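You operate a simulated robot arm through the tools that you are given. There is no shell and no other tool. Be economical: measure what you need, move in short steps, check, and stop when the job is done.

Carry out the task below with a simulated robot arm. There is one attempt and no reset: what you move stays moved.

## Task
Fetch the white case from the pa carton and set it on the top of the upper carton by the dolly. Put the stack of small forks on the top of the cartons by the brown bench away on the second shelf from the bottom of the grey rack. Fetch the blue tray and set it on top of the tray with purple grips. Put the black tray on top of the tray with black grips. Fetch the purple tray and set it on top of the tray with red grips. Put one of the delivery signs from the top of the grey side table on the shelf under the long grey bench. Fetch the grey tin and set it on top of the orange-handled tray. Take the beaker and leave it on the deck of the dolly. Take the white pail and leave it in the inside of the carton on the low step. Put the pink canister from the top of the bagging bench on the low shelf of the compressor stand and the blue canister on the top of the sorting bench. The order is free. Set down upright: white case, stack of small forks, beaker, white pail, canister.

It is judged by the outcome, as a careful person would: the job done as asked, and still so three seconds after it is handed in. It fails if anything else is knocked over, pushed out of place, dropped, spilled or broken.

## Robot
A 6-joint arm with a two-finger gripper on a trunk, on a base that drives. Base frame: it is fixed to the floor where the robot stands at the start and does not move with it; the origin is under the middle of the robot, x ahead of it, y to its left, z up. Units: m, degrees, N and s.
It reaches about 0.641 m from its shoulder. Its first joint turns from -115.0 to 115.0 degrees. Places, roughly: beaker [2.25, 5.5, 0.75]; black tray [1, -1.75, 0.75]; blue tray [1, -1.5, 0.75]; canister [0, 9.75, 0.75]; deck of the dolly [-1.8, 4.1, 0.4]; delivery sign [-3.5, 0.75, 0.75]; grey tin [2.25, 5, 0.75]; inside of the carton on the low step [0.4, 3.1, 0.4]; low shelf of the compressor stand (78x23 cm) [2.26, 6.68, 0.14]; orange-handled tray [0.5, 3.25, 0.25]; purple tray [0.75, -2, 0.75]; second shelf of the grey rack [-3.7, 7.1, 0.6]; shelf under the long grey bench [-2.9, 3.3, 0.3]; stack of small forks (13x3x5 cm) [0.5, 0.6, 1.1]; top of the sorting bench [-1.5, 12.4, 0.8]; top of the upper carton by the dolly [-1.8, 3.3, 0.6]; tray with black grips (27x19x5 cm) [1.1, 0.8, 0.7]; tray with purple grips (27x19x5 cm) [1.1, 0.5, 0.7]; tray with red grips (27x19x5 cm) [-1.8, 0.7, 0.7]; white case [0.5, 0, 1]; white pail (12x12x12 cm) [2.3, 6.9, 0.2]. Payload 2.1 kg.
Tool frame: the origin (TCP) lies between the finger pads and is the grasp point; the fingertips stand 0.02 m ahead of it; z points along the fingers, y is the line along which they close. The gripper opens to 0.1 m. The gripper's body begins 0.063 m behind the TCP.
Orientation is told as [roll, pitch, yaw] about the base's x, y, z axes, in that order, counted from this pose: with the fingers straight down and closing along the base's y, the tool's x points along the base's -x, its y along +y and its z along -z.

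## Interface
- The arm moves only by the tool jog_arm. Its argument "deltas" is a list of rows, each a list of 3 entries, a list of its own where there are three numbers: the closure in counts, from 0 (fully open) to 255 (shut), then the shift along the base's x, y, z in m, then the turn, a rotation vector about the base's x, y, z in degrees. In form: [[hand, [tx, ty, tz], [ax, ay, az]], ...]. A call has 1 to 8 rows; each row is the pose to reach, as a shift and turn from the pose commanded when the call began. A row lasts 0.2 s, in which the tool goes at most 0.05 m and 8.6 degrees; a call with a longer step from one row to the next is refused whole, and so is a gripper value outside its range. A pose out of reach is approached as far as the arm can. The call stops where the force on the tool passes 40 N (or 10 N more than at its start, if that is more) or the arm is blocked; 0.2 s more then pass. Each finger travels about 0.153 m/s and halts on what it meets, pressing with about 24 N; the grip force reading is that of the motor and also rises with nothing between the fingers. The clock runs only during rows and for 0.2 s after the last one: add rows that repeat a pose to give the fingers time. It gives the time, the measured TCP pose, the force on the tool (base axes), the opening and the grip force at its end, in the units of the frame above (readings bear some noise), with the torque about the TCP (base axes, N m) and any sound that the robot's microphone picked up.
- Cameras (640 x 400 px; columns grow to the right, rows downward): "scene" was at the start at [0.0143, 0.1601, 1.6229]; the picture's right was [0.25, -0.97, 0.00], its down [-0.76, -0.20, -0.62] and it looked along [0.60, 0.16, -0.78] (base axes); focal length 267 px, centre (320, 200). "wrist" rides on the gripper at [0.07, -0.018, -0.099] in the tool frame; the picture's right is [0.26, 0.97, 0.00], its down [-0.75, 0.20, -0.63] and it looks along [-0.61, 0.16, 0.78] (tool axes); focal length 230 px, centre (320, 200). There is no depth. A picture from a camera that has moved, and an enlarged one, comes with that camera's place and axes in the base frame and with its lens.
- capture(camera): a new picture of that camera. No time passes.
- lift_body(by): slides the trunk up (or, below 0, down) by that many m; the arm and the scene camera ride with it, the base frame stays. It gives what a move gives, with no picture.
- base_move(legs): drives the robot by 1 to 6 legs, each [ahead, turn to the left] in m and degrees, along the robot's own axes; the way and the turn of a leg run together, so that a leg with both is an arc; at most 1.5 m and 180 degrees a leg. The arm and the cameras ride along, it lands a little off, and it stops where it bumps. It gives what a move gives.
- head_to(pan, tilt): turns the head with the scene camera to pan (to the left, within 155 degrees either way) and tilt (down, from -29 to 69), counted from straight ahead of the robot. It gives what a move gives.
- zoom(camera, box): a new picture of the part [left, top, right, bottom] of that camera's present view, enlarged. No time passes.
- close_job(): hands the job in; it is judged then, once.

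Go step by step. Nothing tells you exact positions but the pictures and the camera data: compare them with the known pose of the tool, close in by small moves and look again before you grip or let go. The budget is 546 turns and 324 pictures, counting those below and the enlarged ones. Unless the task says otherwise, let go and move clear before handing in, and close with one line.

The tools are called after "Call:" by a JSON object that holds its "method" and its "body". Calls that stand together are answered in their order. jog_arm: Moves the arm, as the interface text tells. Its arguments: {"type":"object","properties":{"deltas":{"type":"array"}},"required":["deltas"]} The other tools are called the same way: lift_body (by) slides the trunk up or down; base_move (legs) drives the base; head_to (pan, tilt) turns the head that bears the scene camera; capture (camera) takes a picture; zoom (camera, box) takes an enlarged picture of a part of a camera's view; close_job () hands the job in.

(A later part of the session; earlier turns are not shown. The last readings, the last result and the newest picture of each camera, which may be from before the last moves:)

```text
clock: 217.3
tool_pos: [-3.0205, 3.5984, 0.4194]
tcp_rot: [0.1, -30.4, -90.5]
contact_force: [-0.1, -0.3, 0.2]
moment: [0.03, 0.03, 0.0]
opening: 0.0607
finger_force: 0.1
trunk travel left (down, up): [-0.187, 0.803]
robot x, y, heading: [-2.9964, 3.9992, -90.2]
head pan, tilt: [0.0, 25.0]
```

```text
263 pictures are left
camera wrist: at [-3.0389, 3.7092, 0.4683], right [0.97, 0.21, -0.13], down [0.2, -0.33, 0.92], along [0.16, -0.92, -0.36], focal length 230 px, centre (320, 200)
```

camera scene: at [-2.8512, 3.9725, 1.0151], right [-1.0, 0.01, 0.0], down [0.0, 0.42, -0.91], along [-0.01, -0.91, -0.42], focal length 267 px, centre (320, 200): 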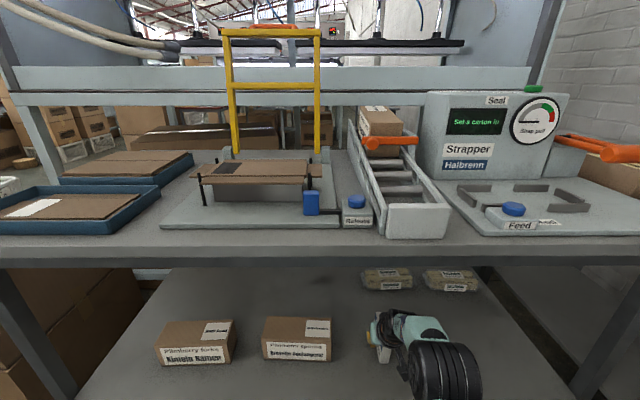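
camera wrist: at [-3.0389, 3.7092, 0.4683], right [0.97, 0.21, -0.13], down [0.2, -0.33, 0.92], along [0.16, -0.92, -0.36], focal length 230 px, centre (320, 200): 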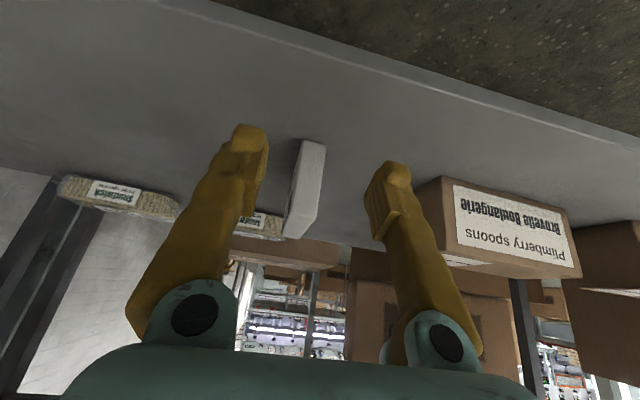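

The sign stands on the shelf. Next the beaker at (2.25, 5.5): I back off, tuck the arm, and drive east.

Call:
{"method": "base_move", "body": {"legs": [[-0.9, 0]]}}

Call:
{"method": "jog_arm", "body": {"deltas": [[0, [0.0, 0.02, 0.04], [7.5, 0, 0]], [0, [0.01, 0.04, 0.08], [15, 0, 0]], [0, [0.02, 0.06, 0.11], [22.5, 0, 0]], [0, [0.03, 0.08, 0.14], [30, 0, 0]], [0, [0.03, 0.1, 0.17], [30, 0, 0]], [0, [0.03, 0.12, 0.18], [30, 0, 0]]]}}

Call:
{"method": "lift_body", "body": {"by": 0.5}}

Call:
{"method": "base_move", "body": {"legs": [[0, 90], [1.5, 0], [1.3, 0]]}}

Call:
{"method": "head_to", "body": {"pan": 5, "tilt": 25}}

Call:
{"method": "capture", "body": {"camera": "scene"}}

```text
clock: 222.1
tool_pos: [-3.0149, 4.51, 0.4185]
tcp_rot: [0.0, -30.3, -90.7]
contact_force: [0.7, 0.0, -0.1]
moment: [-0.03, 0.01, 0.01]
opening: 0.0608
finger_force: 0.0
trunk travel left (down, up): [-0.187, 0.803]
robot x, y, heading: [-2.9865, 4.9129, -90.5]
head pan, tilt: [0.0, 25.0]
```

```text
clock: 223.5
tool_pos: [-2.985, 4.6296, 0.5988]
tcp_rot: [-0.3, -0.4, -90.5]
contact_force: [0.6, -0.4, 0.2]
moment: [0.04, 0.01, 0.0]
opening: 0.1001
finger_force: 0.1
trunk travel left (down, up): [-0.187, 0.803]
robot x, y, heading: [-2.9878, 4.9151, -90.7]
head pan, tilt: [0.0, 25.0]
```

```text
refused: 0.5 is not a number from -0.4 to 0.4
```

```text
clock: 240.9
tool_pos: [0.0962, 4.8575, 0.5983]
tcp_rot: [-0.2, -0.4, -1.5]
contact_force: [0.3, 0.1, 0.0]
moment: [0.02, 0.0, -0.04]
opening: 0.0999
finger_force: 0.0
trunk travel left (down, up): [-0.187, 0.803]
robot x, y, heading: [-0.1911, 4.8627, -1.7]
head pan, tilt: [0.0, 25.0]
```

```text
clock: 241.5
tool_pos: [0.0966, 4.8574, 0.598]
tcp_rot: [-0.3, -0.3, -1.5]
contact_force: [-0.9, 0.0, 0.2]
moment: [-0.02, -0.01, 0.02]
opening: 0.0998
finger_force: 0.1
trunk travel left (down, up): [-0.187, 0.803]
robot x, y, heading: [-0.1917, 4.8645, -1.8]
head pan, tilt: [5.0, 25.0]
```

```text
262 pictures are left
camera scene: at [-0.1535, 5.0106, 1.0149], right [0.06, -1.0, 0.0], down [-0.42, -0.03, -0.91], along [0.9, 0.06, -0.42], focal length 267 px, centre (320, 200)
```

scene: 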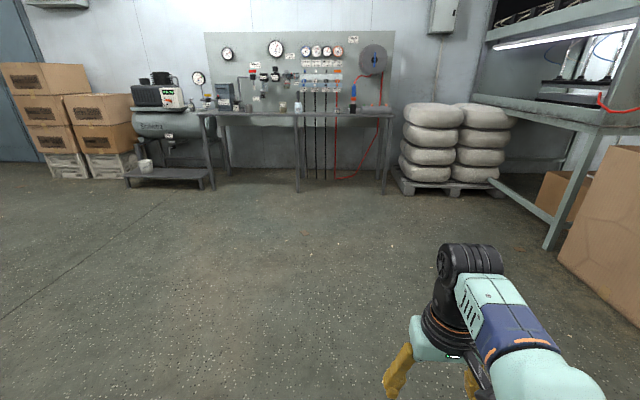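

Call:
{"method": "lift_body", "body": {"by": 0.4}}

Call:
{"method": "base_move", "body": {"legs": [[0, 14], [1.45, 0]]}}

Call:
{"method": "head_to", "body": {"pan": 0, "tilt": 35}}

Call:
{"method": "capture", "body": {"camera": "scene"}}

```text
clock: 245.3
tool_pos: [0.0963, 4.8575, 0.9981]
tcp_rot: [-0.2, -0.4, -1.5]
contact_force: [0.6, 0.2, -0.5]
moment: [0.0, -0.02, -0.02]
opening: 0.1002
finger_force: 0.0
trunk travel left (down, up): [-0.587, 0.403]
robot x, y, heading: [-0.192, 4.8629, -1.3]
head pan, tilt: [5.0, 25.0]
```

```text
clock: 253.5
tool_pos: [1.5343, 5.2284, 0.9977]
tcp_rot: [-0.3, -0.4, 11.6]
contact_force: [0.0, -0.3, 0.3]
moment: [0.02, 0.02, 0.02]
opening: 0.0999
finger_force: 0.0
trunk travel left (down, up): [-0.587, 0.403]
robot x, y, heading: [1.2517, 5.1683, 11.9]
head pan, tilt: [5.0, 25.0]
```

```text
clock: 254.2
tool_pos: [1.5338, 5.2286, 0.9989]
tcp_rot: [-0.3, -0.4, 11.6]
contact_force: [0.5, 0.4, -0.4]
moment: [-0.02, -0.01, -0.02]
opening: 0.1
finger_force: 0.1
trunk travel left (down, up): [-0.587, 0.403]
robot x, y, heading: [1.2525, 5.1659, 11.5]
head pan, tilt: [0.0, 35.0]
```

```text
261 pictures are left
camera scene: at [1.2539, 5.3118, 1.3992], right [0.2, -0.98, 0.0], down [-0.56, -0.12, -0.82], along [0.8, 0.16, -0.57], focal length 267 px, centre (320, 200)
```

scene: 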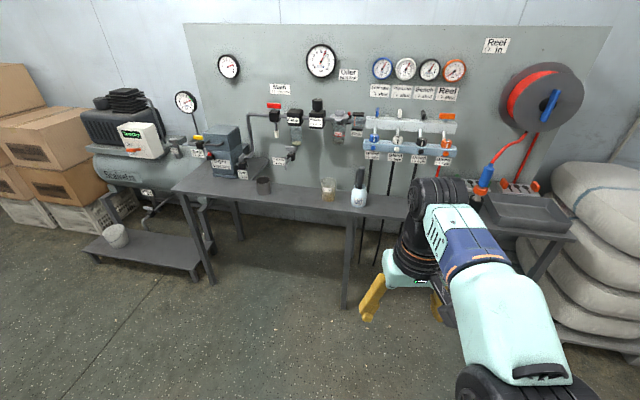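

Call:
{"method": "zoom", "body": {"camera": "scene", "box": [220, 120, 420, 245]}}

Call:
{"method": "capture", "body": {"camera": "wrist"}}

```text
3.20 times, centred on (320, 182) of scene
camera zoom: at [1.2539, 5.3118, 1.3992], right [0.2, -0.98, 0.0], down [-0.56, -0.12, -0.82], along [0.8, 0.16, -0.57], focal length 853 px, centre (320, 256)
```

zoom: 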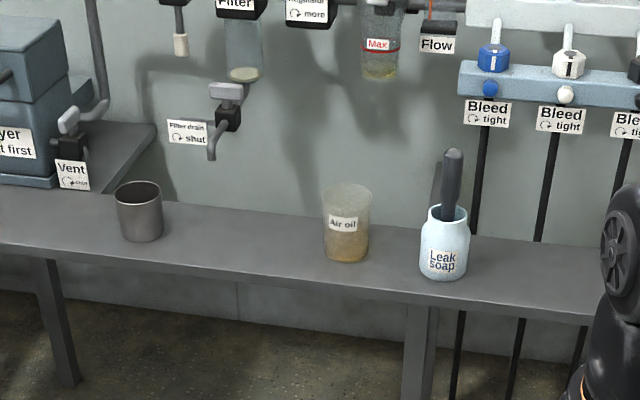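

```text
259 pictures are left
camera wrist: at [1.4678, 5.1968, 1.0964], right [-0.45, 0.89, -0.01], down [0.69, 0.35, 0.63], along [0.57, 0.28, -0.77], focal length 230 px, centre (320, 200)
```

wrist: 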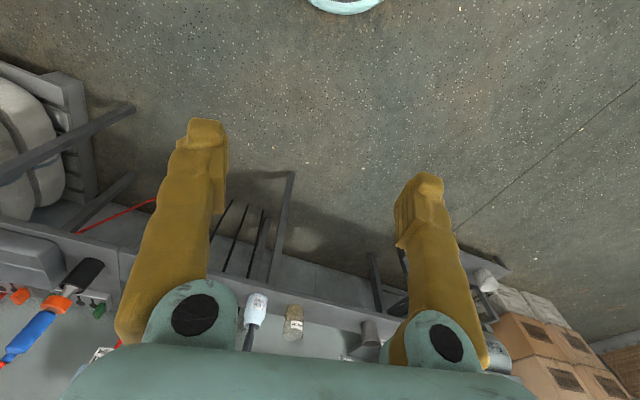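

The beaker ("Air oil", ~7 cm wide, with liquid) stands at about (2.24, 5.47). I line up facing the bench squarely.

Call:
{"method": "base_move", "body": {"legs": [[0, 18], [0.58, 0], [0, -29.5]]}}

Call:
{"method": "capture", "body": {"camera": "scene"}}

Call:
{"method": "capture", "body": {"camera": "wrist"}}

```text
clock: 260.0
tool_pos: [2.0463, 5.4612, 0.9978]
tcp_rot: [-0.3, -0.3, 0.2]
contact_force: [0.5, -0.2, -0.2]
moment: [-0.04, 0.0, 0.0]
opening: 0.1001
finger_force: 0.0
trunk travel left (down, up): [-0.587, 0.403]
robot x, y, heading: [1.7608, 5.4599, -0.1]
head pan, tilt: [0.0, 35.0]
```

```text
258 pictures are left
camera scene: at [1.7887, 5.599, 1.3992], right [0.0, -1.0, 0.0], down [-0.57, 0.0, -0.82], along [0.82, 0.0, -0.57], focal length 267 px, centre (320, 200)
```

scene: 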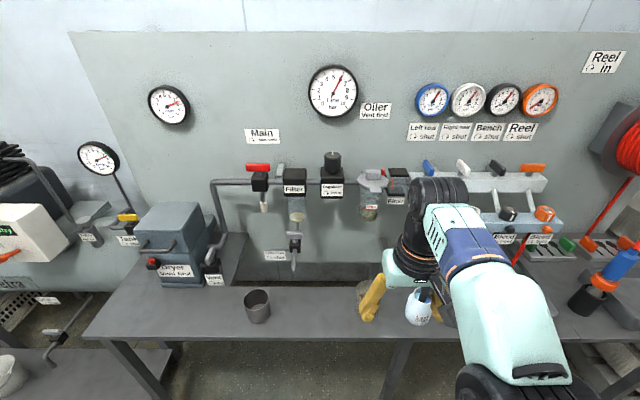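

```text
257 pictures are left
camera wrist: at [1.9759, 5.4441, 1.0964], right [-0.26, 0.97, -0.01], down [0.75, 0.21, 0.63], along [0.61, 0.16, -0.77], focal length 230 px, centre (320, 200)
```

wrist: 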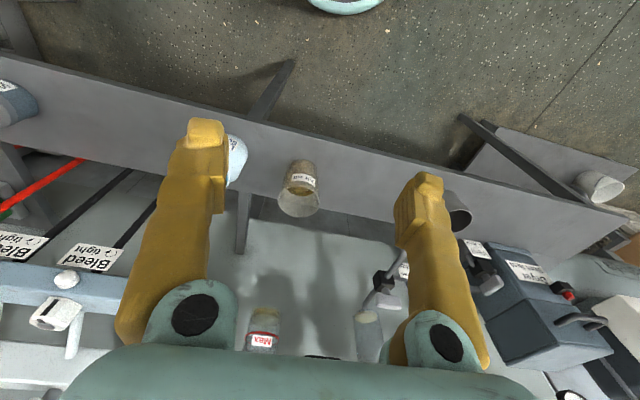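

Call:
{"method": "base_move", "body": {"legs": [[0.06, 0]]}}

Call:
{"method": "jog_arm", "body": {"deltas": [[0, [0.03, 0.002, -0.02], [0, 0, 0]], [0, [0.06, 0.005, -0.04], [0, 0, 0]], [0, [0.09, 0.007, -0.06], [0, 0, 0]], [0, [0.11, 0.009, -0.09], [0, 0, 0]], [0, [0.125, 0.009, -0.12], [0, 0, 0]], [0, [0.125, 0.009, -0.12], [0, 0, 0]]]}}

Call:
{"method": "capture", "body": {"camera": "wrist"}}

```text
clock: 261.0
tool_pos: [2.1065, 5.4612, 0.9971]
tcp_rot: [-0.3, -0.3, 0.2]
contact_force: [0.4, 0.7, 0.1]
moment: [0.02, 0.05, 0.01]
opening: 0.1001
finger_force: 0.1
trunk travel left (down, up): [-0.587, 0.403]
robot x, y, heading: [1.8205, 5.4565, 0.4]
head pan, tilt: [0.0, 35.0]
```

```text
clock: 262.4
tool_pos: [2.2294, 5.4703, 0.8778]
tcp_rot: [-0.2, -0.6, 0.2]
contact_force: [0.9, 0.6, 0.2]
moment: [0.03, 0.0, -0.02]
opening: 0.1003
finger_force: 0.0
trunk travel left (down, up): [-0.587, 0.403]
robot x, y, heading: [1.8164, 5.4574, 0.1]
head pan, tilt: [0.0, 35.0]
```

```text
256 pictures are left
camera wrist: at [2.1589, 5.4527, 0.9756], right [-0.26, 0.97, -0.01], down [0.74, 0.21, 0.63], along [0.61, 0.16, -0.77], focal length 230 px, centre (320, 200)
```

wrist: 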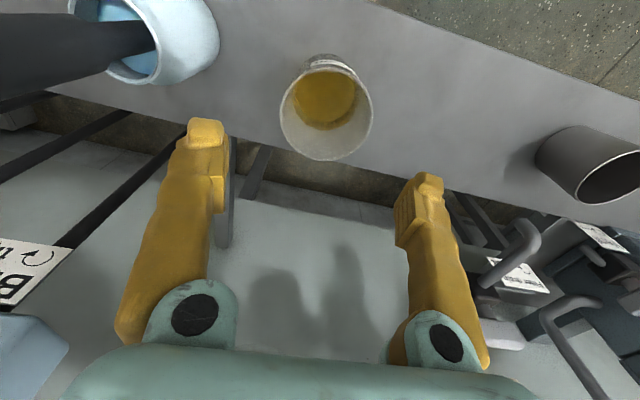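

Call:
{"method": "jog_arm", "body": {"deltas": [[0, [-0.015, 0.0, -0.03], [0, 0, 0]], [0, [-0.016, 0.0, -0.06], [0, 0, 0]], [0, [-0.016, 0, -0.075], [0, 0, 0]], [0, [-0.016, 0, -0.075], [0, 0, 0]]]}}

Call:
{"method": "capture", "body": {"camera": "wrist"}}

```text
clock: 263.4
tool_pos: [2.2151, 5.4716, 0.8018]
tcp_rot: [-0.4, -0.3, 0.2]
contact_force: [0.6, -0.9, 0.7]
moment: [-0.02, -0.04, -0.02]
opening: 0.1
finger_force: 0.0
trunk travel left (down, up): [-0.587, 0.403]
robot x, y, heading: [1.8213, 5.4576, 0.0]
head pan, tilt: [0.0, 35.0]
```

```text
255 pictures are left
camera wrist: at [2.1443, 5.454, 0.9007], right [-0.26, 0.97, -0.01], down [0.75, 0.21, 0.63], along [0.61, 0.16, -0.77], focal length 230 px, centre (320, 200)
```

wrist: 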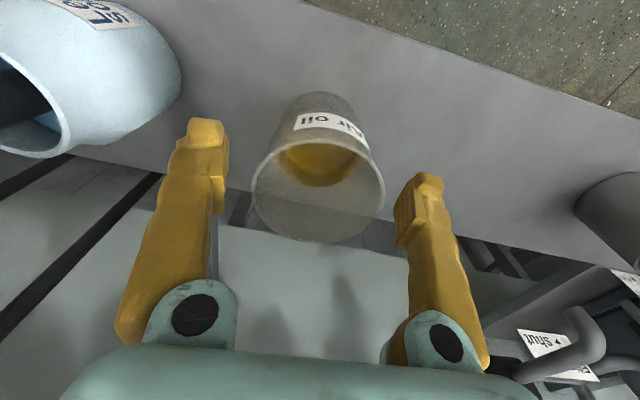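

Call:
{"method": "jog_arm", "body": {"deltas": [[0, [-0.005, 0.0, -0.015], [0, 0, 0]], [0, [-0.005, 0.0, -0.03], [0, 0, 0]], [60, [-0.005, 0, -0.03], [0, 0, 0]], [80, [-0.005, 0, -0.03], [0, 0, 0]], [80, [-0.005, 0, -0.03], [0, 0, 0]]]}}

Call:
{"method": "capture", "body": {"camera": "wrist"}}

```text
clock: 264.6
tool_pos: [2.2114, 5.4718, 0.7719]
tcp_rot: [-0.3, -0.4, 0.1]
contact_force: [-1.0, 0.6, 1.3]
moment: [-0.01, 0.02, 0.01]
opening: 0.0702
finger_force: 23.7
trunk travel left (down, up): [-0.587, 0.403]
robot x, y, heading: [1.8189, 5.4584, 0.4]
head pan, tilt: [0.0, 35.0]
```

```text
254 pictures are left
camera wrist: at [2.1397, 5.4539, 0.8707], right [-0.26, 0.97, -0.01], down [0.75, 0.21, 0.63], along [0.61, 0.16, -0.77], focal length 230 px, centre (320, 200)
```

wrist: 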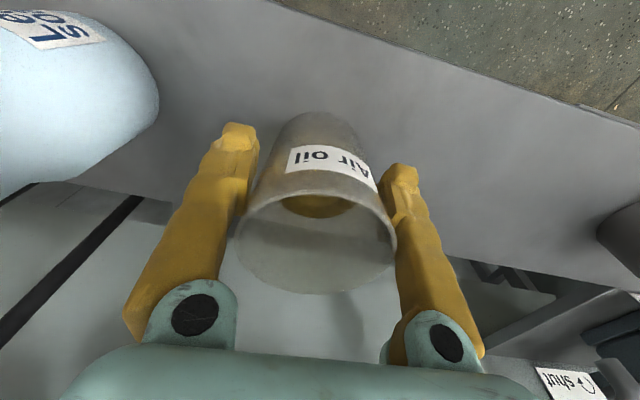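

Gripped at 7.0 cm. I firm up the grip and lift with the trunk.

Call:
{"method": "jog_arm", "body": {"deltas": [[110, [0, 0, 0], [0, 0, 0]], [110, [0, 0, 0], [0, 0, 0]]]}}

Call:
{"method": "lift_body", "body": {"by": 0.15}}

Call:
{"method": "capture", "body": {"camera": "wrist"}}

```text
clock: 265.2
tool_pos: [2.2095, 5.4715, 0.7732]
tcp_rot: [-0.3, -0.4, 0.2]
contact_force: [-0.1, -0.2, -0.4]
moment: [-0.01, 0.0, -0.01]
opening: 0.0704
finger_force: 24.0
trunk travel left (down, up): [-0.587, 0.403]
robot x, y, heading: [1.8195, 5.4556, -0.1]
head pan, tilt: [0.0, 35.0]
```

```text
clock: 266.9
tool_pos: [2.2104, 5.4723, 0.9225]
tcp_rot: [-0.4, -0.3, 0.3]
contact_force: [-0.3, 0.4, -0.9]
moment: [0.0, 0.01, 0.0]
opening: 0.0704
finger_force: 23.5
trunk travel left (down, up): [-0.737, 0.253]
robot x, y, heading: [1.8237, 5.4597, 0.1]
head pan, tilt: [0.0, 35.0]
```

```text
253 pictures are left
camera wrist: at [2.1399, 5.454, 1.0207], right [-0.26, 0.97, -0.01], down [0.75, 0.21, 0.63], along [0.61, 0.16, -0.77], focal length 230 px, centre (320, 200)
```

wrist: 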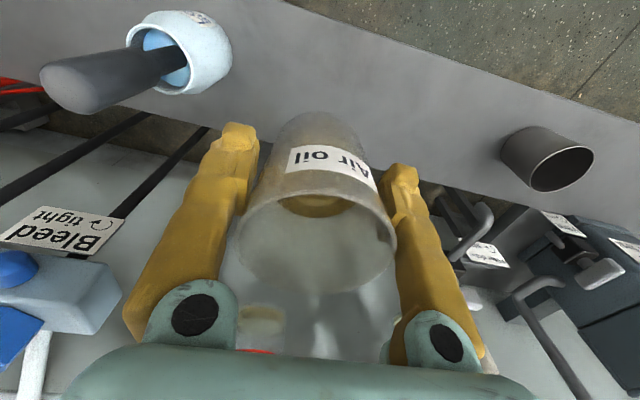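

Held upright. I back off, turn and drive to the dolly's east side.

Call:
{"method": "base_move", "body": {"legs": [[-0.5, 0], [0, 106], [0, 107], [1.2, 0], [1.15, 0], [0, -33]]}}

Call:
{"method": "capture", "body": {"camera": "scene"}}

```text
clock: 291.6
tool_pos: [-1.0287, 4.1056, 0.9231]
tcp_rot: [-0.3, -0.4, -178.1]
contact_force: [-0.6, 0.7, -0.8]
moment: [-0.01, 0.0, 0.02]
opening: 0.07
finger_force: 23.8
trunk travel left (down, up): [-0.737, 0.253]
robot x, y, heading: [-0.6418, 4.1305, -178.6]
head pan, tilt: [0.0, 35.0]
```

```text
252 pictures are left
camera scene: at [-0.662, 3.9902, 1.5492], right [-0.03, 1.0, 0.0], down [0.57, 0.02, -0.82], along [-0.82, -0.03, -0.57], focal length 267 px, centre (320, 200)
```

scene: 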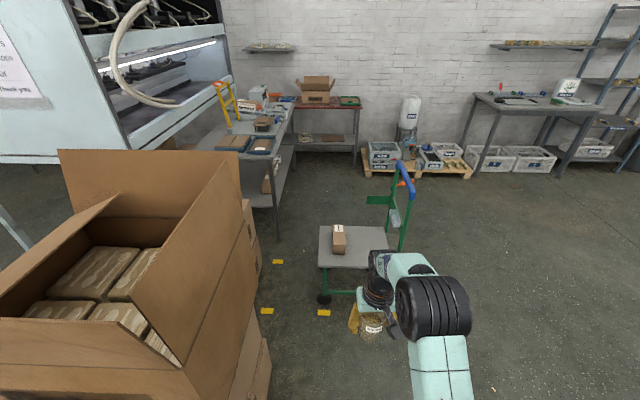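

Deck spans x −2.02..−1.66, y 3.95..4.36 with a box at (-1.85, 4.06). I'll set the beaker at (-1.80, 4.22).

Call:
{"method": "base_move", "body": {"legs": [[0, -8.3], [0.72, 0], [0, 6.9]]}}

Call:
{"method": "capture", "body": {"camera": "scene"}}

Call:
{"method": "capture", "body": {"camera": "wrist"}}

```text
clock: 296.7
tool_pos: [-1.7492, 4.2014, 0.9225]
tcp_rot: [-0.3, -0.4, -180.0]
contact_force: [-0.2, -1.1, 0.1]
moment: [0.03, 0.01, -0.02]
opening: 0.0703
finger_force: 23.7
trunk travel left (down, up): [-0.737, 0.253]
robot x, y, heading: [-1.3607, 4.2158, -179.9]
head pan, tilt: [0.0, 35.0]
```

```text
251 pictures are left
camera scene: at [-1.3859, 4.0742, 1.5492], right [0.0, 1.0, 0.0], down [0.57, 0.0, -0.82], along [-0.82, 0.0, -0.57], focal length 267 px, centre (320, 200)
```

scene: 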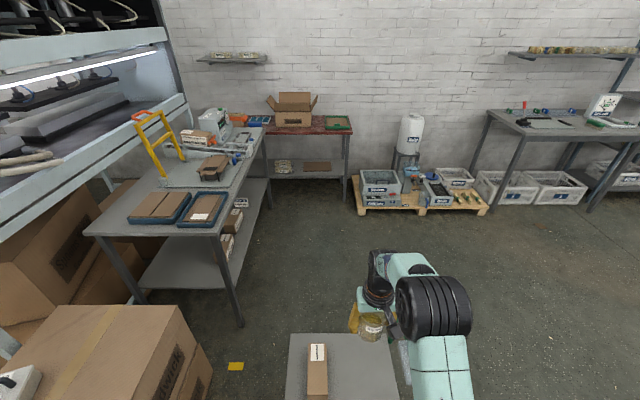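

```text
250 pictures are left
camera wrist: at [-1.679, 4.2195, 1.0207], right [0.26, -0.97, -0.01], down [-0.75, -0.2, 0.63], along [-0.61, -0.16, -0.77], focal length 230 px, centre (320, 200)
```

wrist: 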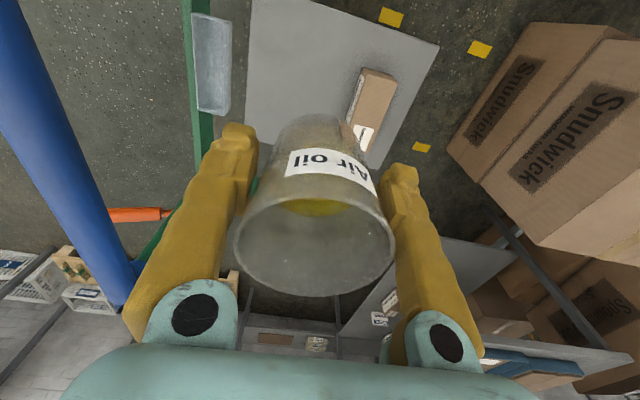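

Call:
{"method": "jog_arm", "body": {"deltas": [[110, [-0.025, 0.005, 0], [0, 0, 0]], [110, [-0.045, 0.012, 0], [0, 0, 0]], [110, [-0.045, 0.012, 0], [0, 0, 0]]]}}

Call:
{"method": "lift_body", "body": {"by": -0.3}}

Call:
{"method": "capture", "body": {"camera": "wrist"}}

Call:
{"method": "capture", "body": {"camera": "scene"}}

```text
clock: 297.5
tool_pos: [-1.7938, 4.213, 0.922]
tcp_rot: [-0.3, -0.4, -180.0]
contact_force: [0.2, -0.9, -0.1]
moment: [-0.03, 0.0, 0.0]
opening: 0.0702
finger_force: 24.4
trunk travel left (down, up): [-0.737, 0.253]
robot x, y, heading: [-1.3636, 4.2125, -179.6]
head pan, tilt: [0.0, 35.0]
```

```text
clock: 300.5
tool_pos: [-1.7955, 4.2132, 0.6229]
tcp_rot: [-0.3, -0.5, -179.9]
contact_force: [0.1, 0.4, -0.5]
moment: [0.01, -0.03, -0.01]
opening: 0.0703
finger_force: 23.7
trunk travel left (down, up): [-0.437, 0.553]
robot x, y, heading: [-1.36, 4.2138, -179.9]
head pan, tilt: [0.0, 35.0]
```

```text
249 pictures are left
camera wrist: at [-1.7242, 4.2318, 0.7202], right [0.26, -0.97, -0.01], down [-0.75, -0.2, 0.63], along [-0.61, -0.16, -0.77], focal length 230 px, centre (320, 200)
```

wrist: 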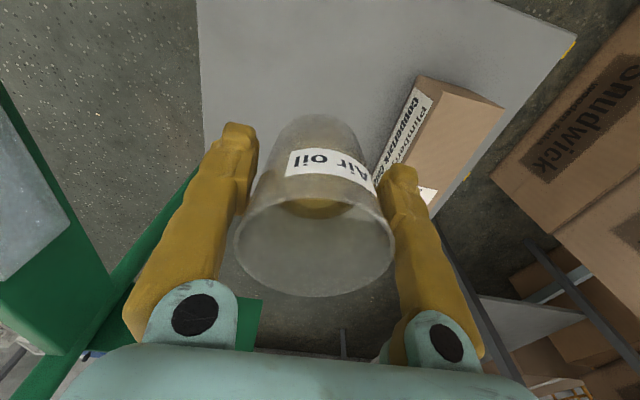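

```text
248 pictures are left
camera scene: at [-1.3856, 4.0742, 1.2492], right [0.0, 1.0, 0.0], down [0.57, 0.0, -0.82], along [-0.82, 0.0, -0.57], focal length 267 px, centre (320, 200)
```

scene: 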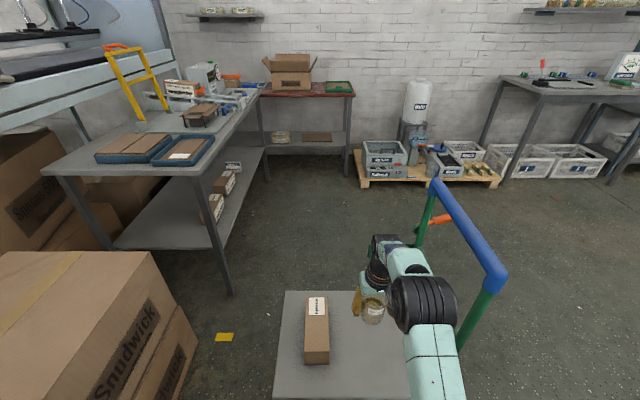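

Call:
{"method": "lift_body", "body": {"by": -0.125}}

Call:
{"method": "capture", "body": {"camera": "wrist"}}

```text
clock: 302.1
tool_pos: [-1.7945, 4.2135, 0.4974]
tcp_rot: [-0.3, -0.4, -180.0]
contact_force: [-0.1, 0.0, -2.1]
moment: [0.0, 0.0, -0.04]
opening: 0.0705
finger_force: 24.2
trunk travel left (down, up): [-0.312, 0.678]
robot x, y, heading: [-1.3585, 4.213, -179.8]
head pan, tilt: [0.0, 35.0]
```

```text
247 pictures are left
camera wrist: at [-1.7241, 4.2319, 0.5952], right [0.26, -0.97, -0.01], down [-0.75, -0.2, 0.63], along [-0.61, -0.16, -0.77], focal length 230 px, centre (320, 200)
```

wrist: 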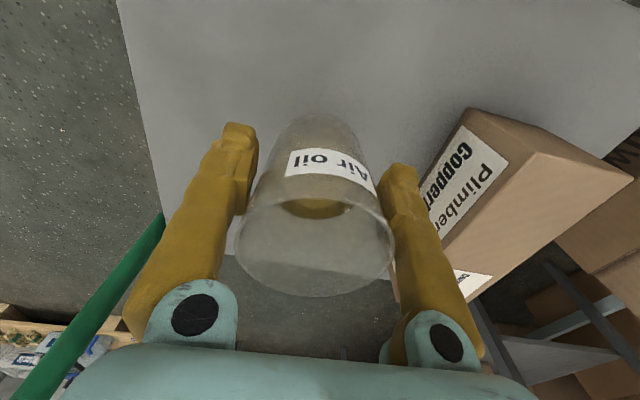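

Call:
{"method": "lift_body", "body": {"by": -0.012}}

Call:
{"method": "lift_body", "body": {"by": -0.008}}

```text
clock: 302.7
tool_pos: [-1.7948, 4.2122, 0.4842]
tcp_rot: [-0.3, -0.5, -179.9]
contact_force: [-0.6, 0.5, -1.3]
moment: [0.0, -0.03, -0.01]
opening: 0.0704
finger_force: 23.9
trunk travel left (down, up): [-0.3, 0.69]
robot x, y, heading: [-1.3582, 4.2133, -180.0]
head pan, tilt: [0.0, 35.0]
```

```text
clock: 303.2
tool_pos: [-1.7946, 4.2123, 0.4769]
tcp_rot: [-0.2, -0.4, -180.0]
contact_force: [0.1, 0.1, -1.2]
moment: [-0.02, -0.03, 0.02]
opening: 0.07
finger_force: 23.7
trunk travel left (down, up): [-0.292, 0.698]
robot x, y, heading: [-1.3572, 4.2116, -179.8]
head pan, tilt: [0.0, 35.0]
```

Call:
{"method": "lift_body", "body": {"by": -0.006}}

Call:
{"method": "lift_body", "body": {"by": -0.005}}

```text
clock: 303.8
tool_pos: [-1.7951, 4.2129, 0.4725]
tcp_rot: [-0.3, -0.4, -180.0]
contact_force: [1.3, 0.1, -0.8]
moment: [0.03, -0.04, 0.02]
opening: 0.0703
finger_force: 23.7
trunk travel left (down, up): [-0.286, 0.704]
robot x, y, heading: [-1.3625, 4.2089, -180.0]
head pan, tilt: [0.0, 35.0]
```

```text
clock: 304.3
tool_pos: [-1.7949, 4.2124, 0.4646]
tcp_rot: [-0.3, -0.4, -180.0]
contact_force: [0.0, 0.4, -2.0]
moment: [-0.01, 0.0, 0.0]
opening: 0.0704
finger_force: 23.7
trunk travel left (down, up): [-0.281, 0.709]
robot x, y, heading: [-1.3581, 4.2126, -179.8]
head pan, tilt: [0.0, 35.0]
```

Call:
{"method": "lift_body", "body": {"by": -0.005}}

Call:
{"method": "lift_body", "body": {"by": -0.004}}

Call:
{"method": "zoom", "body": {"camera": "scene", "box": [260, 220, 480, 400]}}

```text
clock: 304.9
tool_pos: [-1.7943, 4.2136, 0.4622]
tcp_rot: [-0.3, -0.4, -180.0]
contact_force: [-0.7, -0.4, -1.0]
moment: [-0.03, -0.02, 0.01]
opening: 0.0704
finger_force: 23.8
trunk travel left (down, up): [-0.276, 0.714]
robot x, y, heading: [-1.3588, 4.2117, -180.1]
head pan, tilt: [0.0, 35.0]
```

```text
clock: 305.4
tool_pos: [-1.7944, 4.2128, 0.4575]
tcp_rot: [-0.3, -0.4, -180.0]
contact_force: [0.1, 0.4, -0.9]
moment: [-0.02, 0.02, -0.01]
opening: 0.0703
finger_force: 24.4
trunk travel left (down, up): [-0.272, 0.718]
robot x, y, heading: [-1.3594, 4.2124, -180.2]
head pan, tilt: [0.0, 35.0]
```

```text
2.22 times, centred on (370, 310) of scene
camera zoom: at [-1.3855, 4.0742, 1.0841], right [0.0, 1.0, 0.0], down [0.57, 0.0, -0.82], along [-0.82, 0.0, -0.57], focal length 593 px, centre (209, -44)
```

zoom: 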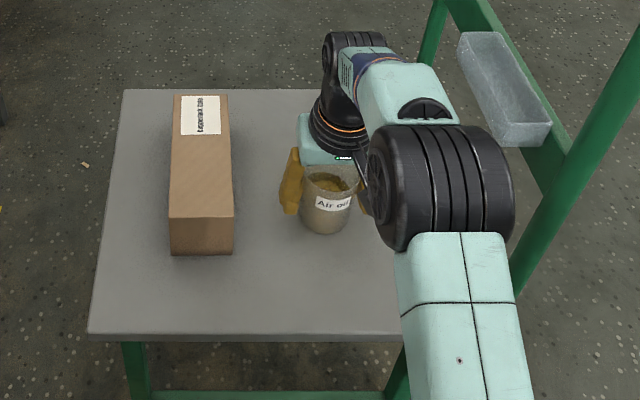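

Call:
{"method": "lift_body", "body": {"by": -0.005}}

Call:
{"method": "lift_body", "body": {"by": -0.005}}

```text
clock: 305.9
tool_pos: [-1.7947, 4.2132, 0.4527]
tcp_rot: [-0.3, -0.5, -180.0]
contact_force: [0.0, -0.5, 1.4]
moment: [-0.07, -0.02, 0.0]
opening: 0.0702
finger_force: 23.5
trunk travel left (down, up): [-0.267, 0.723]
robot x, y, heading: [-1.3616, 4.2133, -179.9]
head pan, tilt: [0.0, 35.0]
```

```text
clock: 306.5
tool_pos: [-1.793, 4.2145, 0.4503]
tcp_rot: [-0.4, -0.9, -180.0]
contact_force: [-3.1, 0.7, 26.6]
moment: [0.0, 0.27, 0.05]
opening: 0.0703
finger_force: 23.7
trunk travel left (down, up): [-0.262, 0.728]
robot x, y, heading: [-1.3599, 4.2128, -179.9]
head pan, tilt: [0.0, 35.0]
```

Contact with the deck. I ease 4 mm up, open, and rise straight.

Call:
{"method": "lift_body", "body": {"by": 0.004}}

Call:
{"method": "jog_arm", "body": {"deltas": [[75, [0, 0, 0], [0, 0, 0]], [50, [0, 0, 0], [0, 0, 0]], [20, [0, 0, 0], [0, 0, 0]], [20, [0, 0, 0], [0, 0, 0]]]}}

Call:
{"method": "lift_body", "body": {"by": 0.15}}

Call:
{"method": "capture", "body": {"camera": "wrist"}}

```text
clock: 307.0
tool_pos: [-1.7943, 4.2129, 0.4511]
tcp_rot: [-0.3, -0.3, -180.1]
contact_force: [-1.7, 0.5, 5.8]
moment: [0.05, 0.29, -0.03]
opening: 0.07
finger_force: 24.0
trunk travel left (down, up): [-0.266, 0.724]
robot x, y, heading: [-1.358, 4.2121, -180.0]
head pan, tilt: [0.0, 35.0]
```

```text
clock: 308.0
tool_pos: [-1.795, 4.2131, 0.4516]
tcp_rot: [-0.4, -0.3, -180.0]
contact_force: [-0.3, 0.7, -1.3]
moment: [0.0, 0.0, 0.0]
opening: 0.0923
finger_force: 0.1
trunk travel left (down, up): [-0.266, 0.724]
robot x, y, heading: [-1.3603, 4.2121, -180.3]
head pan, tilt: [0.0, 35.0]
```

```text
clock: 309.8
tool_pos: [-1.7947, 4.2127, 0.6007]
tcp_rot: [-0.3, -0.5, -180.0]
contact_force: [0.0, 0.2, -1.2]
moment: [0.0, 0.0, 0.03]
opening: 0.092
finger_force: 0.0
trunk travel left (down, up): [-0.416, 0.574]
robot x, y, heading: [-1.3582, 4.21, -179.6]
head pan, tilt: [0.0, 35.0]
```

```text
245 pictures are left
camera wrist: at [-1.7241, 4.2318, 0.6992], right [0.26, -0.97, -0.01], down [-0.75, -0.2, 0.63], along [-0.61, -0.16, -0.77], focal length 230 px, centre (320, 200)
```

wrist: 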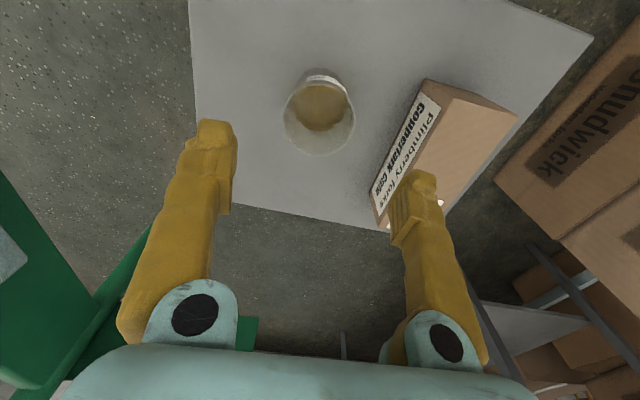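

Beaker stands on the deck. Next the grey tin (2.25, 5.0): on the way I look at the low step's carton and tray.

Call:
{"method": "base_move", "body": {"legs": [[-0.75, 0], [0, -165], [1.1, 0]]}}

Call:
{"method": "lift_body", "body": {"by": 0.3}}

Call:
{"method": "head_to", "body": {"pan": -105, "tilt": 40}}

Call:
{"method": "capture", "body": {"camera": "scene"}}

Call:
{"method": "head_to", "body": {"pan": 5, "tilt": 30}}

Call:
{"method": "capture", "body": {"camera": "scene"}}

```text
clock: 325.6
tool_pos: [0.828, 4.6922, 0.6009]
tcp_rot: [-0.3, -0.4, 18.4]
contact_force: [-0.3, -0.1, 0.4]
moment: [0.0, 0.0, -0.01]
opening: 0.0922
finger_force: 0.0
trunk travel left (down, up): [-0.416, 0.574]
robot x, y, heading: [0.4113, 4.557, 18.4]
head pan, tilt: [0.0, 35.0]
```

```text
clock: 328.6
tool_pos: [0.8285, 4.691, 0.9013]
tcp_rot: [-0.3, -0.4, 18.4]
contact_force: [0.5, 0.1, 0.0]
moment: [0.05, 0.0, 0.0]
opening: 0.0923
finger_force: 0.0
trunk travel left (down, up): [-0.716, 0.274]
robot x, y, heading: [0.4118, 4.5554, 18.5]
head pan, tilt: [0.0, 35.0]
```

```text
clock: 330.4
tool_pos: [0.8276, 4.6923, 0.9006]
tcp_rot: [-0.3, -0.5, 18.4]
contact_force: [0.0, 0.3, -1.1]
moment: [0.0, -0.01, 0.0]
opening: 0.0924
finger_force: 0.0
trunk travel left (down, up): [-0.716, 0.274]
robot x, y, heading: [0.4148, 4.5541, 18.5]
head pan, tilt: [-105.0, 40.0]
```

```text
244 pictures are left
camera scene: at [0.3188, 4.5843, 1.5206], right [-1.0, -0.06, 0.0], down [-0.04, 0.64, -0.77], along [0.05, -0.76, -0.64], focal length 267 px, centre (320, 200)
```

scene: 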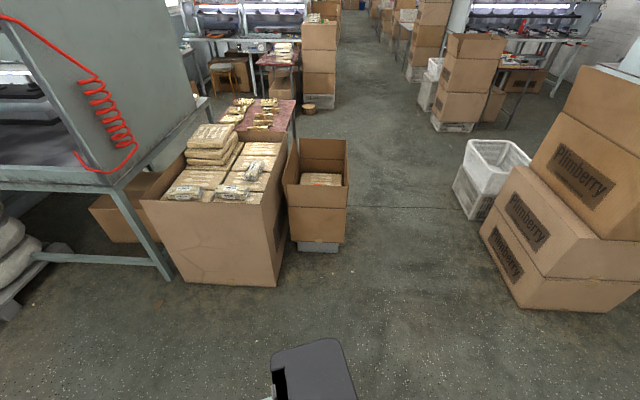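

```text
clock: 332.3
tool_pos: [0.8271, 4.6917, 0.9007]
tcp_rot: [-0.3, -0.4, 18.4]
contact_force: [-0.5, -0.3, -0.2]
moment: [-0.01, 0.01, -0.02]
opening: 0.0923
finger_force: 0.0
trunk travel left (down, up): [-0.716, 0.274]
robot x, y, heading: [0.4132, 4.5579, 18.4]
head pan, tilt: [5.0, 30.0]
```

```text
243 pictures are left
camera scene: at [0.3966, 4.7051, 1.536], right [0.4, -0.92, 0.0], down [-0.46, -0.2, -0.87], along [0.79, 0.34, -0.5], focal length 267 px, centre (320, 200)
```

scene: 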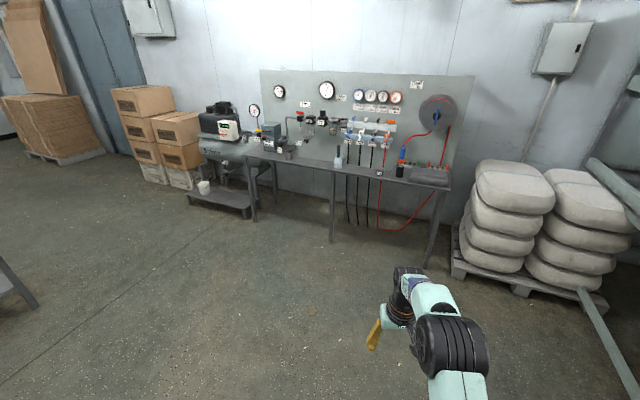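

Call:
{"method": "zoom", "body": {"camera": "scene", "box": [240, 90, 470, 230]}}

```text
2.78 times, centred on (355, 160) of scene
camera zoom: at [0.3966, 4.7051, 1.536], right [0.4, -0.92, 0.0], down [-0.46, -0.2, -0.87], along [0.79, 0.34, -0.5], focal length 742 px, centre (223, 311)
```

zoom: 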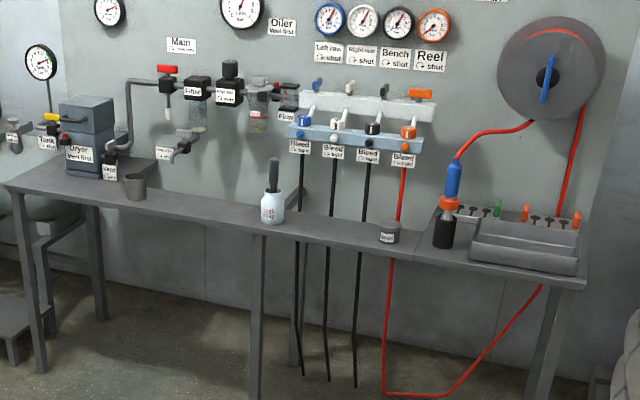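

The grey tin is at (2.24, 5.01) on the bench. I drive to face it.

Call:
{"method": "lift_body", "body": {"by": 0.1}}

Call:
{"method": "base_move", "body": {"legs": [[1.31, 0], [0, -18.4], [0.12, 0]]}}

Call:
{"method": "capture", "body": {"camera": "wrist"}}

```text
clock: 333.6
tool_pos: [0.8271, 4.6911, 1.0007]
tcp_rot: [-0.3, -0.3, 18.4]
contact_force: [-0.1, 0.2, 0.0]
moment: [0.01, 0.04, 0.0]
opening: 0.092
finger_force: 0.0
trunk travel left (down, up): [-0.816, 0.174]
robot x, y, heading: [0.4109, 4.5517, 18.1]
head pan, tilt: [5.0, 30.0]
```

```text
clock: 342.2
tool_pos: [2.2255, 4.9858, 1.0022]
tcp_rot: [-0.3, -0.6, 0.4]
contact_force: [-0.1, -0.8, 1.2]
moment: [0.0, -0.01, 0.0]
opening: 0.092
finger_force: 0.0
trunk travel left (down, up): [-0.816, 0.174]
robot x, y, heading: [1.7914, 4.9802, 0.6]
head pan, tilt: [5.0, 30.0]
```

```text
241 pictures are left
camera wrist: at [2.1542, 4.9681, 1.1004], right [-0.27, 0.96, -0.01], down [0.74, 0.21, 0.64], along [0.61, 0.16, -0.77], focal length 230 px, centre (320, 200)
```

wrist: 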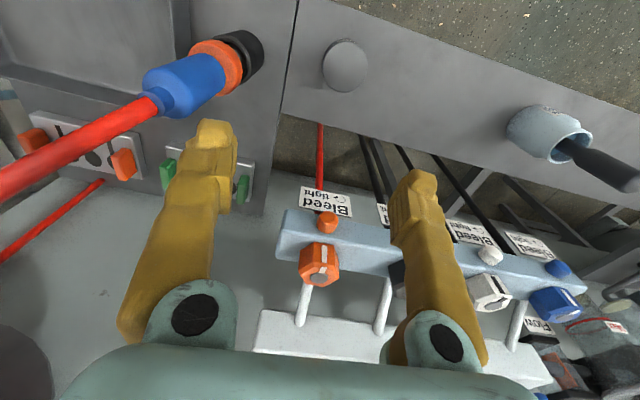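

Call:
{"method": "jog_arm", "body": {"deltas": [[0, [-0.02, 0.026, 0], [0, 0, 0]], [0, [-0.02, 0.026, 0], [0, 0, 0]]]}}

Call:
{"method": "lift_body", "body": {"by": -0.15}}

Call:
{"method": "capture", "body": {"camera": "wrist"}}

```text
clock: 342.8
tool_pos: [2.2068, 5.0127, 1.0005]
tcp_rot: [-0.3, -0.5, 0.4]
contact_force: [1.1, -0.5, 0.7]
moment: [0.0, 0.0, 0.03]
opening: 0.0997
finger_force: 0.0
trunk travel left (down, up): [-0.816, 0.174]
robot x, y, heading: [1.7881, 4.9835, 0.3]
head pan, tilt: [5.0, 30.0]
```

```text
clock: 344.5
tool_pos: [2.2061, 5.013, 0.8499]
tcp_rot: [-0.2, -0.4, 0.5]
contact_force: [0.6, -0.2, 0.0]
moment: [0.01, 0.0, -0.02]
opening: 0.0999
finger_force: 0.0
trunk travel left (down, up): [-0.666, 0.324]
robot x, y, heading: [1.7978, 4.9822, 0.5]
head pan, tilt: [5.0, 30.0]
```

```text
240 pictures are left
camera wrist: at [2.1368, 4.9954, 0.9489], right [-0.27, 0.96, -0.01], down [0.74, 0.21, 0.63], along [0.61, 0.16, -0.77], focal length 230 px, centre (320, 200)
```

wrist: 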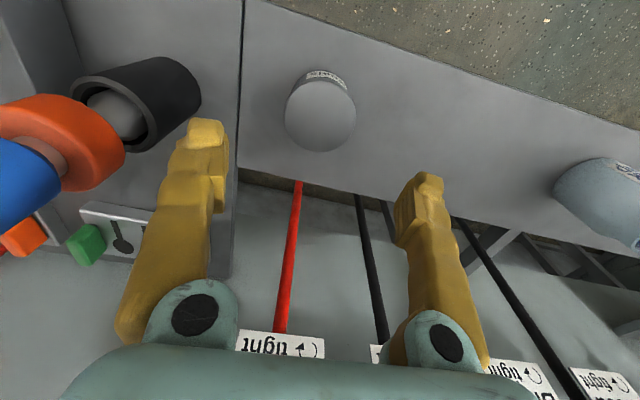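

Call:
{"method": "jog_arm", "body": {"deltas": [[0, [-0.006, -0.001, -0.04], [0, 0, 0]], [0, [-0.006, -0.001, -0.08], [0, 0, 0]], [0, [-0.006, -0.001, -0.107], [0, 0, 0]], [0, [-0.006, -0.001, -0.107], [0, 0, 0]]]}}

Call:
{"method": "capture", "body": {"camera": "wrist"}}

```text
clock: 345.5
tool_pos: [2.2008, 5.0151, 0.7446]
tcp_rot: [-0.3, -0.4, 0.6]
contact_force: [0.2, 0.3, -0.3]
moment: [0.02, 0.02, 0.0]
opening: 0.0999
finger_force: 0.1
trunk travel left (down, up): [-0.666, 0.324]
robot x, y, heading: [1.7945, 4.9803, 0.1]
head pan, tilt: [5.0, 30.0]
```

```text
239 pictures are left
camera wrist: at [2.1311, 4.996, 0.8424], right [-0.27, 0.96, -0.01], down [0.74, 0.21, 0.63], along [0.61, 0.16, -0.77], focal length 230 px, centre (320, 200)
```

wrist: 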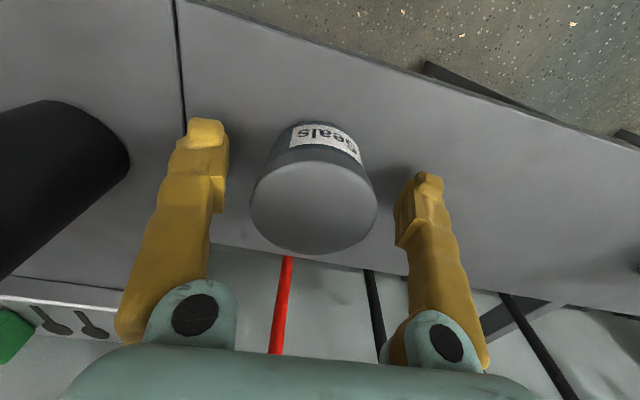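

Call:
{"method": "jog_arm", "body": {"deltas": [[60, [0, -0.003, -0.005], [0, 0, 0]], [110, [0, -0.003, -0.005], [0, 0, 0]], [160, [0, -0.003, -0.005], [0, 0, 0]], [160, [0, -0.003, -0.005], [0, 0, 0]]]}}

Call:
{"method": "lift_body", "body": {"by": 0.25}}

Call:
{"method": "capture", "body": {"camera": "wrist"}}

```text
clock: 346.5
tool_pos: [2.2011, 5.013, 0.7414]
tcp_rot: [-0.3, -0.5, 0.5]
contact_force: [0.6, 4.0, 11.9]
moment: [0.19, 0.0, 0.04]
opening: 0.0546
finger_force: 24.1
trunk travel left (down, up): [-0.666, 0.324]
robot x, y, heading: [1.7905, 4.9807, 0.2]
head pan, tilt: [5.0, 30.0]
```

```text
clock: 349.1
tool_pos: [2.2025, 5.0113, 0.9895]
tcp_rot: [-0.3, -0.5, 0.5]
contact_force: [0.6, 0.4, -0.8]
moment: [-0.02, -0.02, 0.01]
opening: 0.0545
finger_force: 24.2
trunk travel left (down, up): [-0.916, 0.074]
robot x, y, heading: [1.7927, 4.9826, 0.5]
head pan, tilt: [5.0, 30.0]
```

```text
238 pictures are left
camera wrist: at [2.1311, 4.993, 1.0874], right [-0.27, 0.96, -0.01], down [0.74, 0.21, 0.63], along [0.61, 0.16, -0.77], focal length 230 px, centre (320, 200)
```

wrist: 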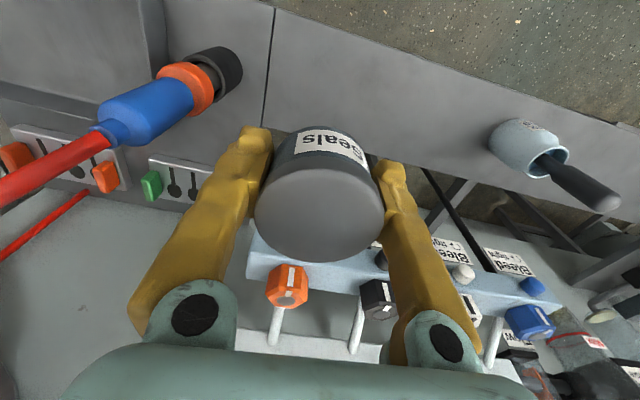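

Tin held; its bottom is 2 cm below TCP. I drive to the low step carton and look inside.

Call:
{"method": "base_move", "body": {"legs": [[-0.5, 0], [0, -129], [1.35, 0], [0, 39]]}}

Call:
{"method": "head_to", "body": {"pan": 0, "tilt": 55}}

Call:
{"method": "capture", "body": {"camera": "scene"}}

Call:
{"method": "capture", "body": {"camera": "wrist"}}

```text
clock: 365.7
tool_pos: [0.3921, 3.5503, 0.989]
tcp_rot: [-0.3, -0.4, -93.8]
contact_force: [0.3, -0.1, -0.3]
moment: [0.04, -0.03, -0.02]
opening: 0.0546
finger_force: 24.2
trunk travel left (down, up): [-0.916, 0.074]
robot x, y, heading: [0.3924, 3.9625, -93.7]
head pan, tilt: [5.0, 30.0]
```

```text
clock: 366.6
tool_pos: [0.3913, 3.5508, 0.9901]
tcp_rot: [-0.3, -0.5, -93.7]
contact_force: [0.3, 0.4, -0.9]
moment: [0.02, 0.0, 0.01]
opening: 0.0545
finger_force: 24.1
trunk travel left (down, up): [-0.916, 0.074]
robot x, y, heading: [0.3949, 3.9623, -93.8]
head pan, tilt: [0.0, 55.0]
```

```text
237 pictures are left
camera scene: at [0.5334, 3.9405, 1.7], right [-1.0, 0.06, 0.0], down [0.05, 0.82, -0.57], along [-0.04, -0.57, -0.82], focal length 267 px, centre (320, 200)
```

scene: 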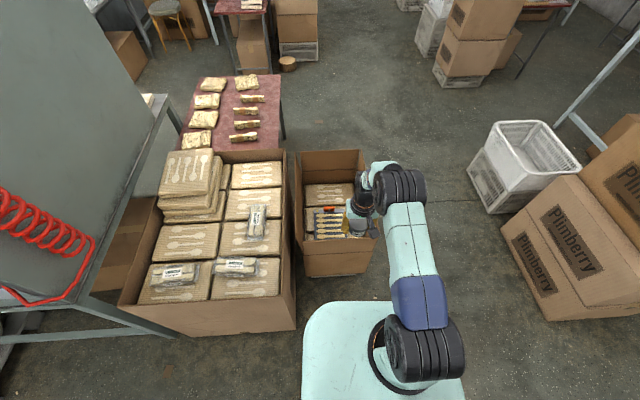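

```text
236 pictures are left
camera wrist: at [0.3776, 3.6224, 1.0875], right [0.98, 0.19, -0.01], down [0.15, -0.76, 0.63], along [0.12, -0.62, -0.77], focal length 230 px, centre (320, 200)
```

wrist: 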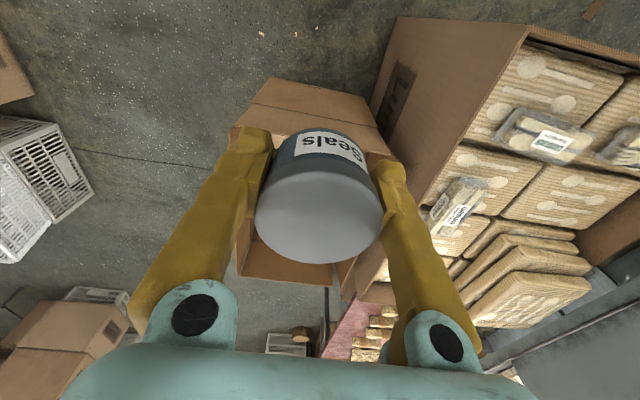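

Call:
{"method": "zoom", "body": {"camera": "scene", "box": [270, 140, 400, 280]}}

```text
2.86 times, centred on (335, 210) of scene
camera zoom: at [0.5334, 3.9405, 1.7], right [-1.0, 0.06, 0.0], down [0.05, 0.82, -0.57], along [-0.04, -0.57, -0.82], focal length 762 px, centre (277, 171)
```

zoom: 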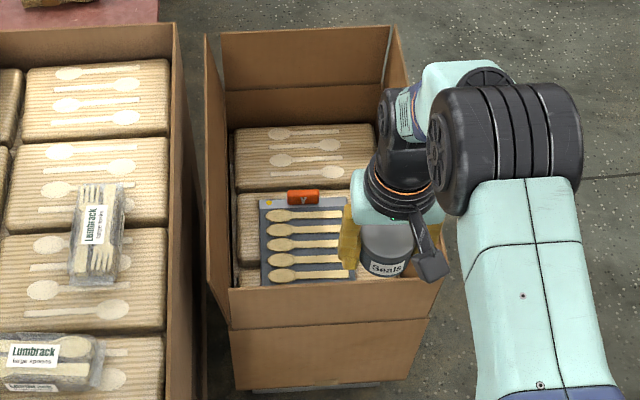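

The tray with the orange grip lies in the carton, with spoons; the gripper hides part. I retract the arm to see it fully.

Call:
{"method": "jog_arm", "body": {"deltas": [[160, [0, 0.04, 0.02], [0, 0, 0]], [160, [0, 0.08, 0.04], [0, 0, 0]], [160, [0, 0.12, 0.06], [0, 0, 0]], [160, [0, 0.15, 0.08], [0, 0, 0]]]}}

Call:
{"method": "zoom", "body": {"camera": "scene", "box": [270, 140, 400, 280]}}

```text
clock: 367.6
tool_pos: [0.3927, 3.7023, 1.0696]
tcp_rot: [-0.4, -0.6, -93.7]
contact_force: [-0.1, 0.2, -0.7]
moment: [-0.07, 0.02, -0.01]
opening: 0.0547
finger_force: 24.4
trunk travel left (down, up): [-0.916, 0.074]
robot x, y, heading: [0.3935, 3.9623, -93.6]
head pan, tilt: [0.0, 55.0]
```

```text
2.86 times, centred on (335, 210) of scene
camera zoom: at [0.5333, 3.9431, 1.7], right [-1.0, 0.06, 0.0], down [0.05, 0.82, -0.57], along [-0.04, -0.57, -0.82], focal length 762 px, centre (277, 171)
```

zoom: 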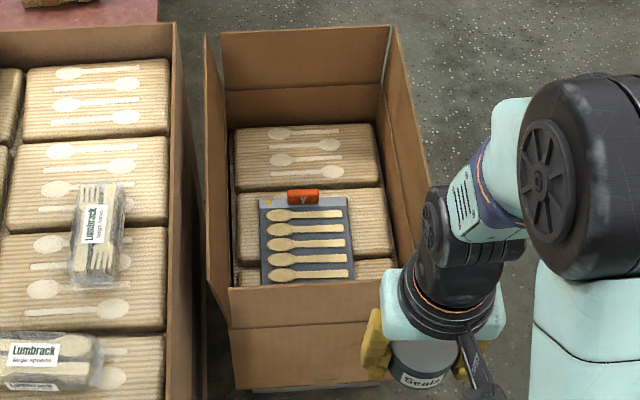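

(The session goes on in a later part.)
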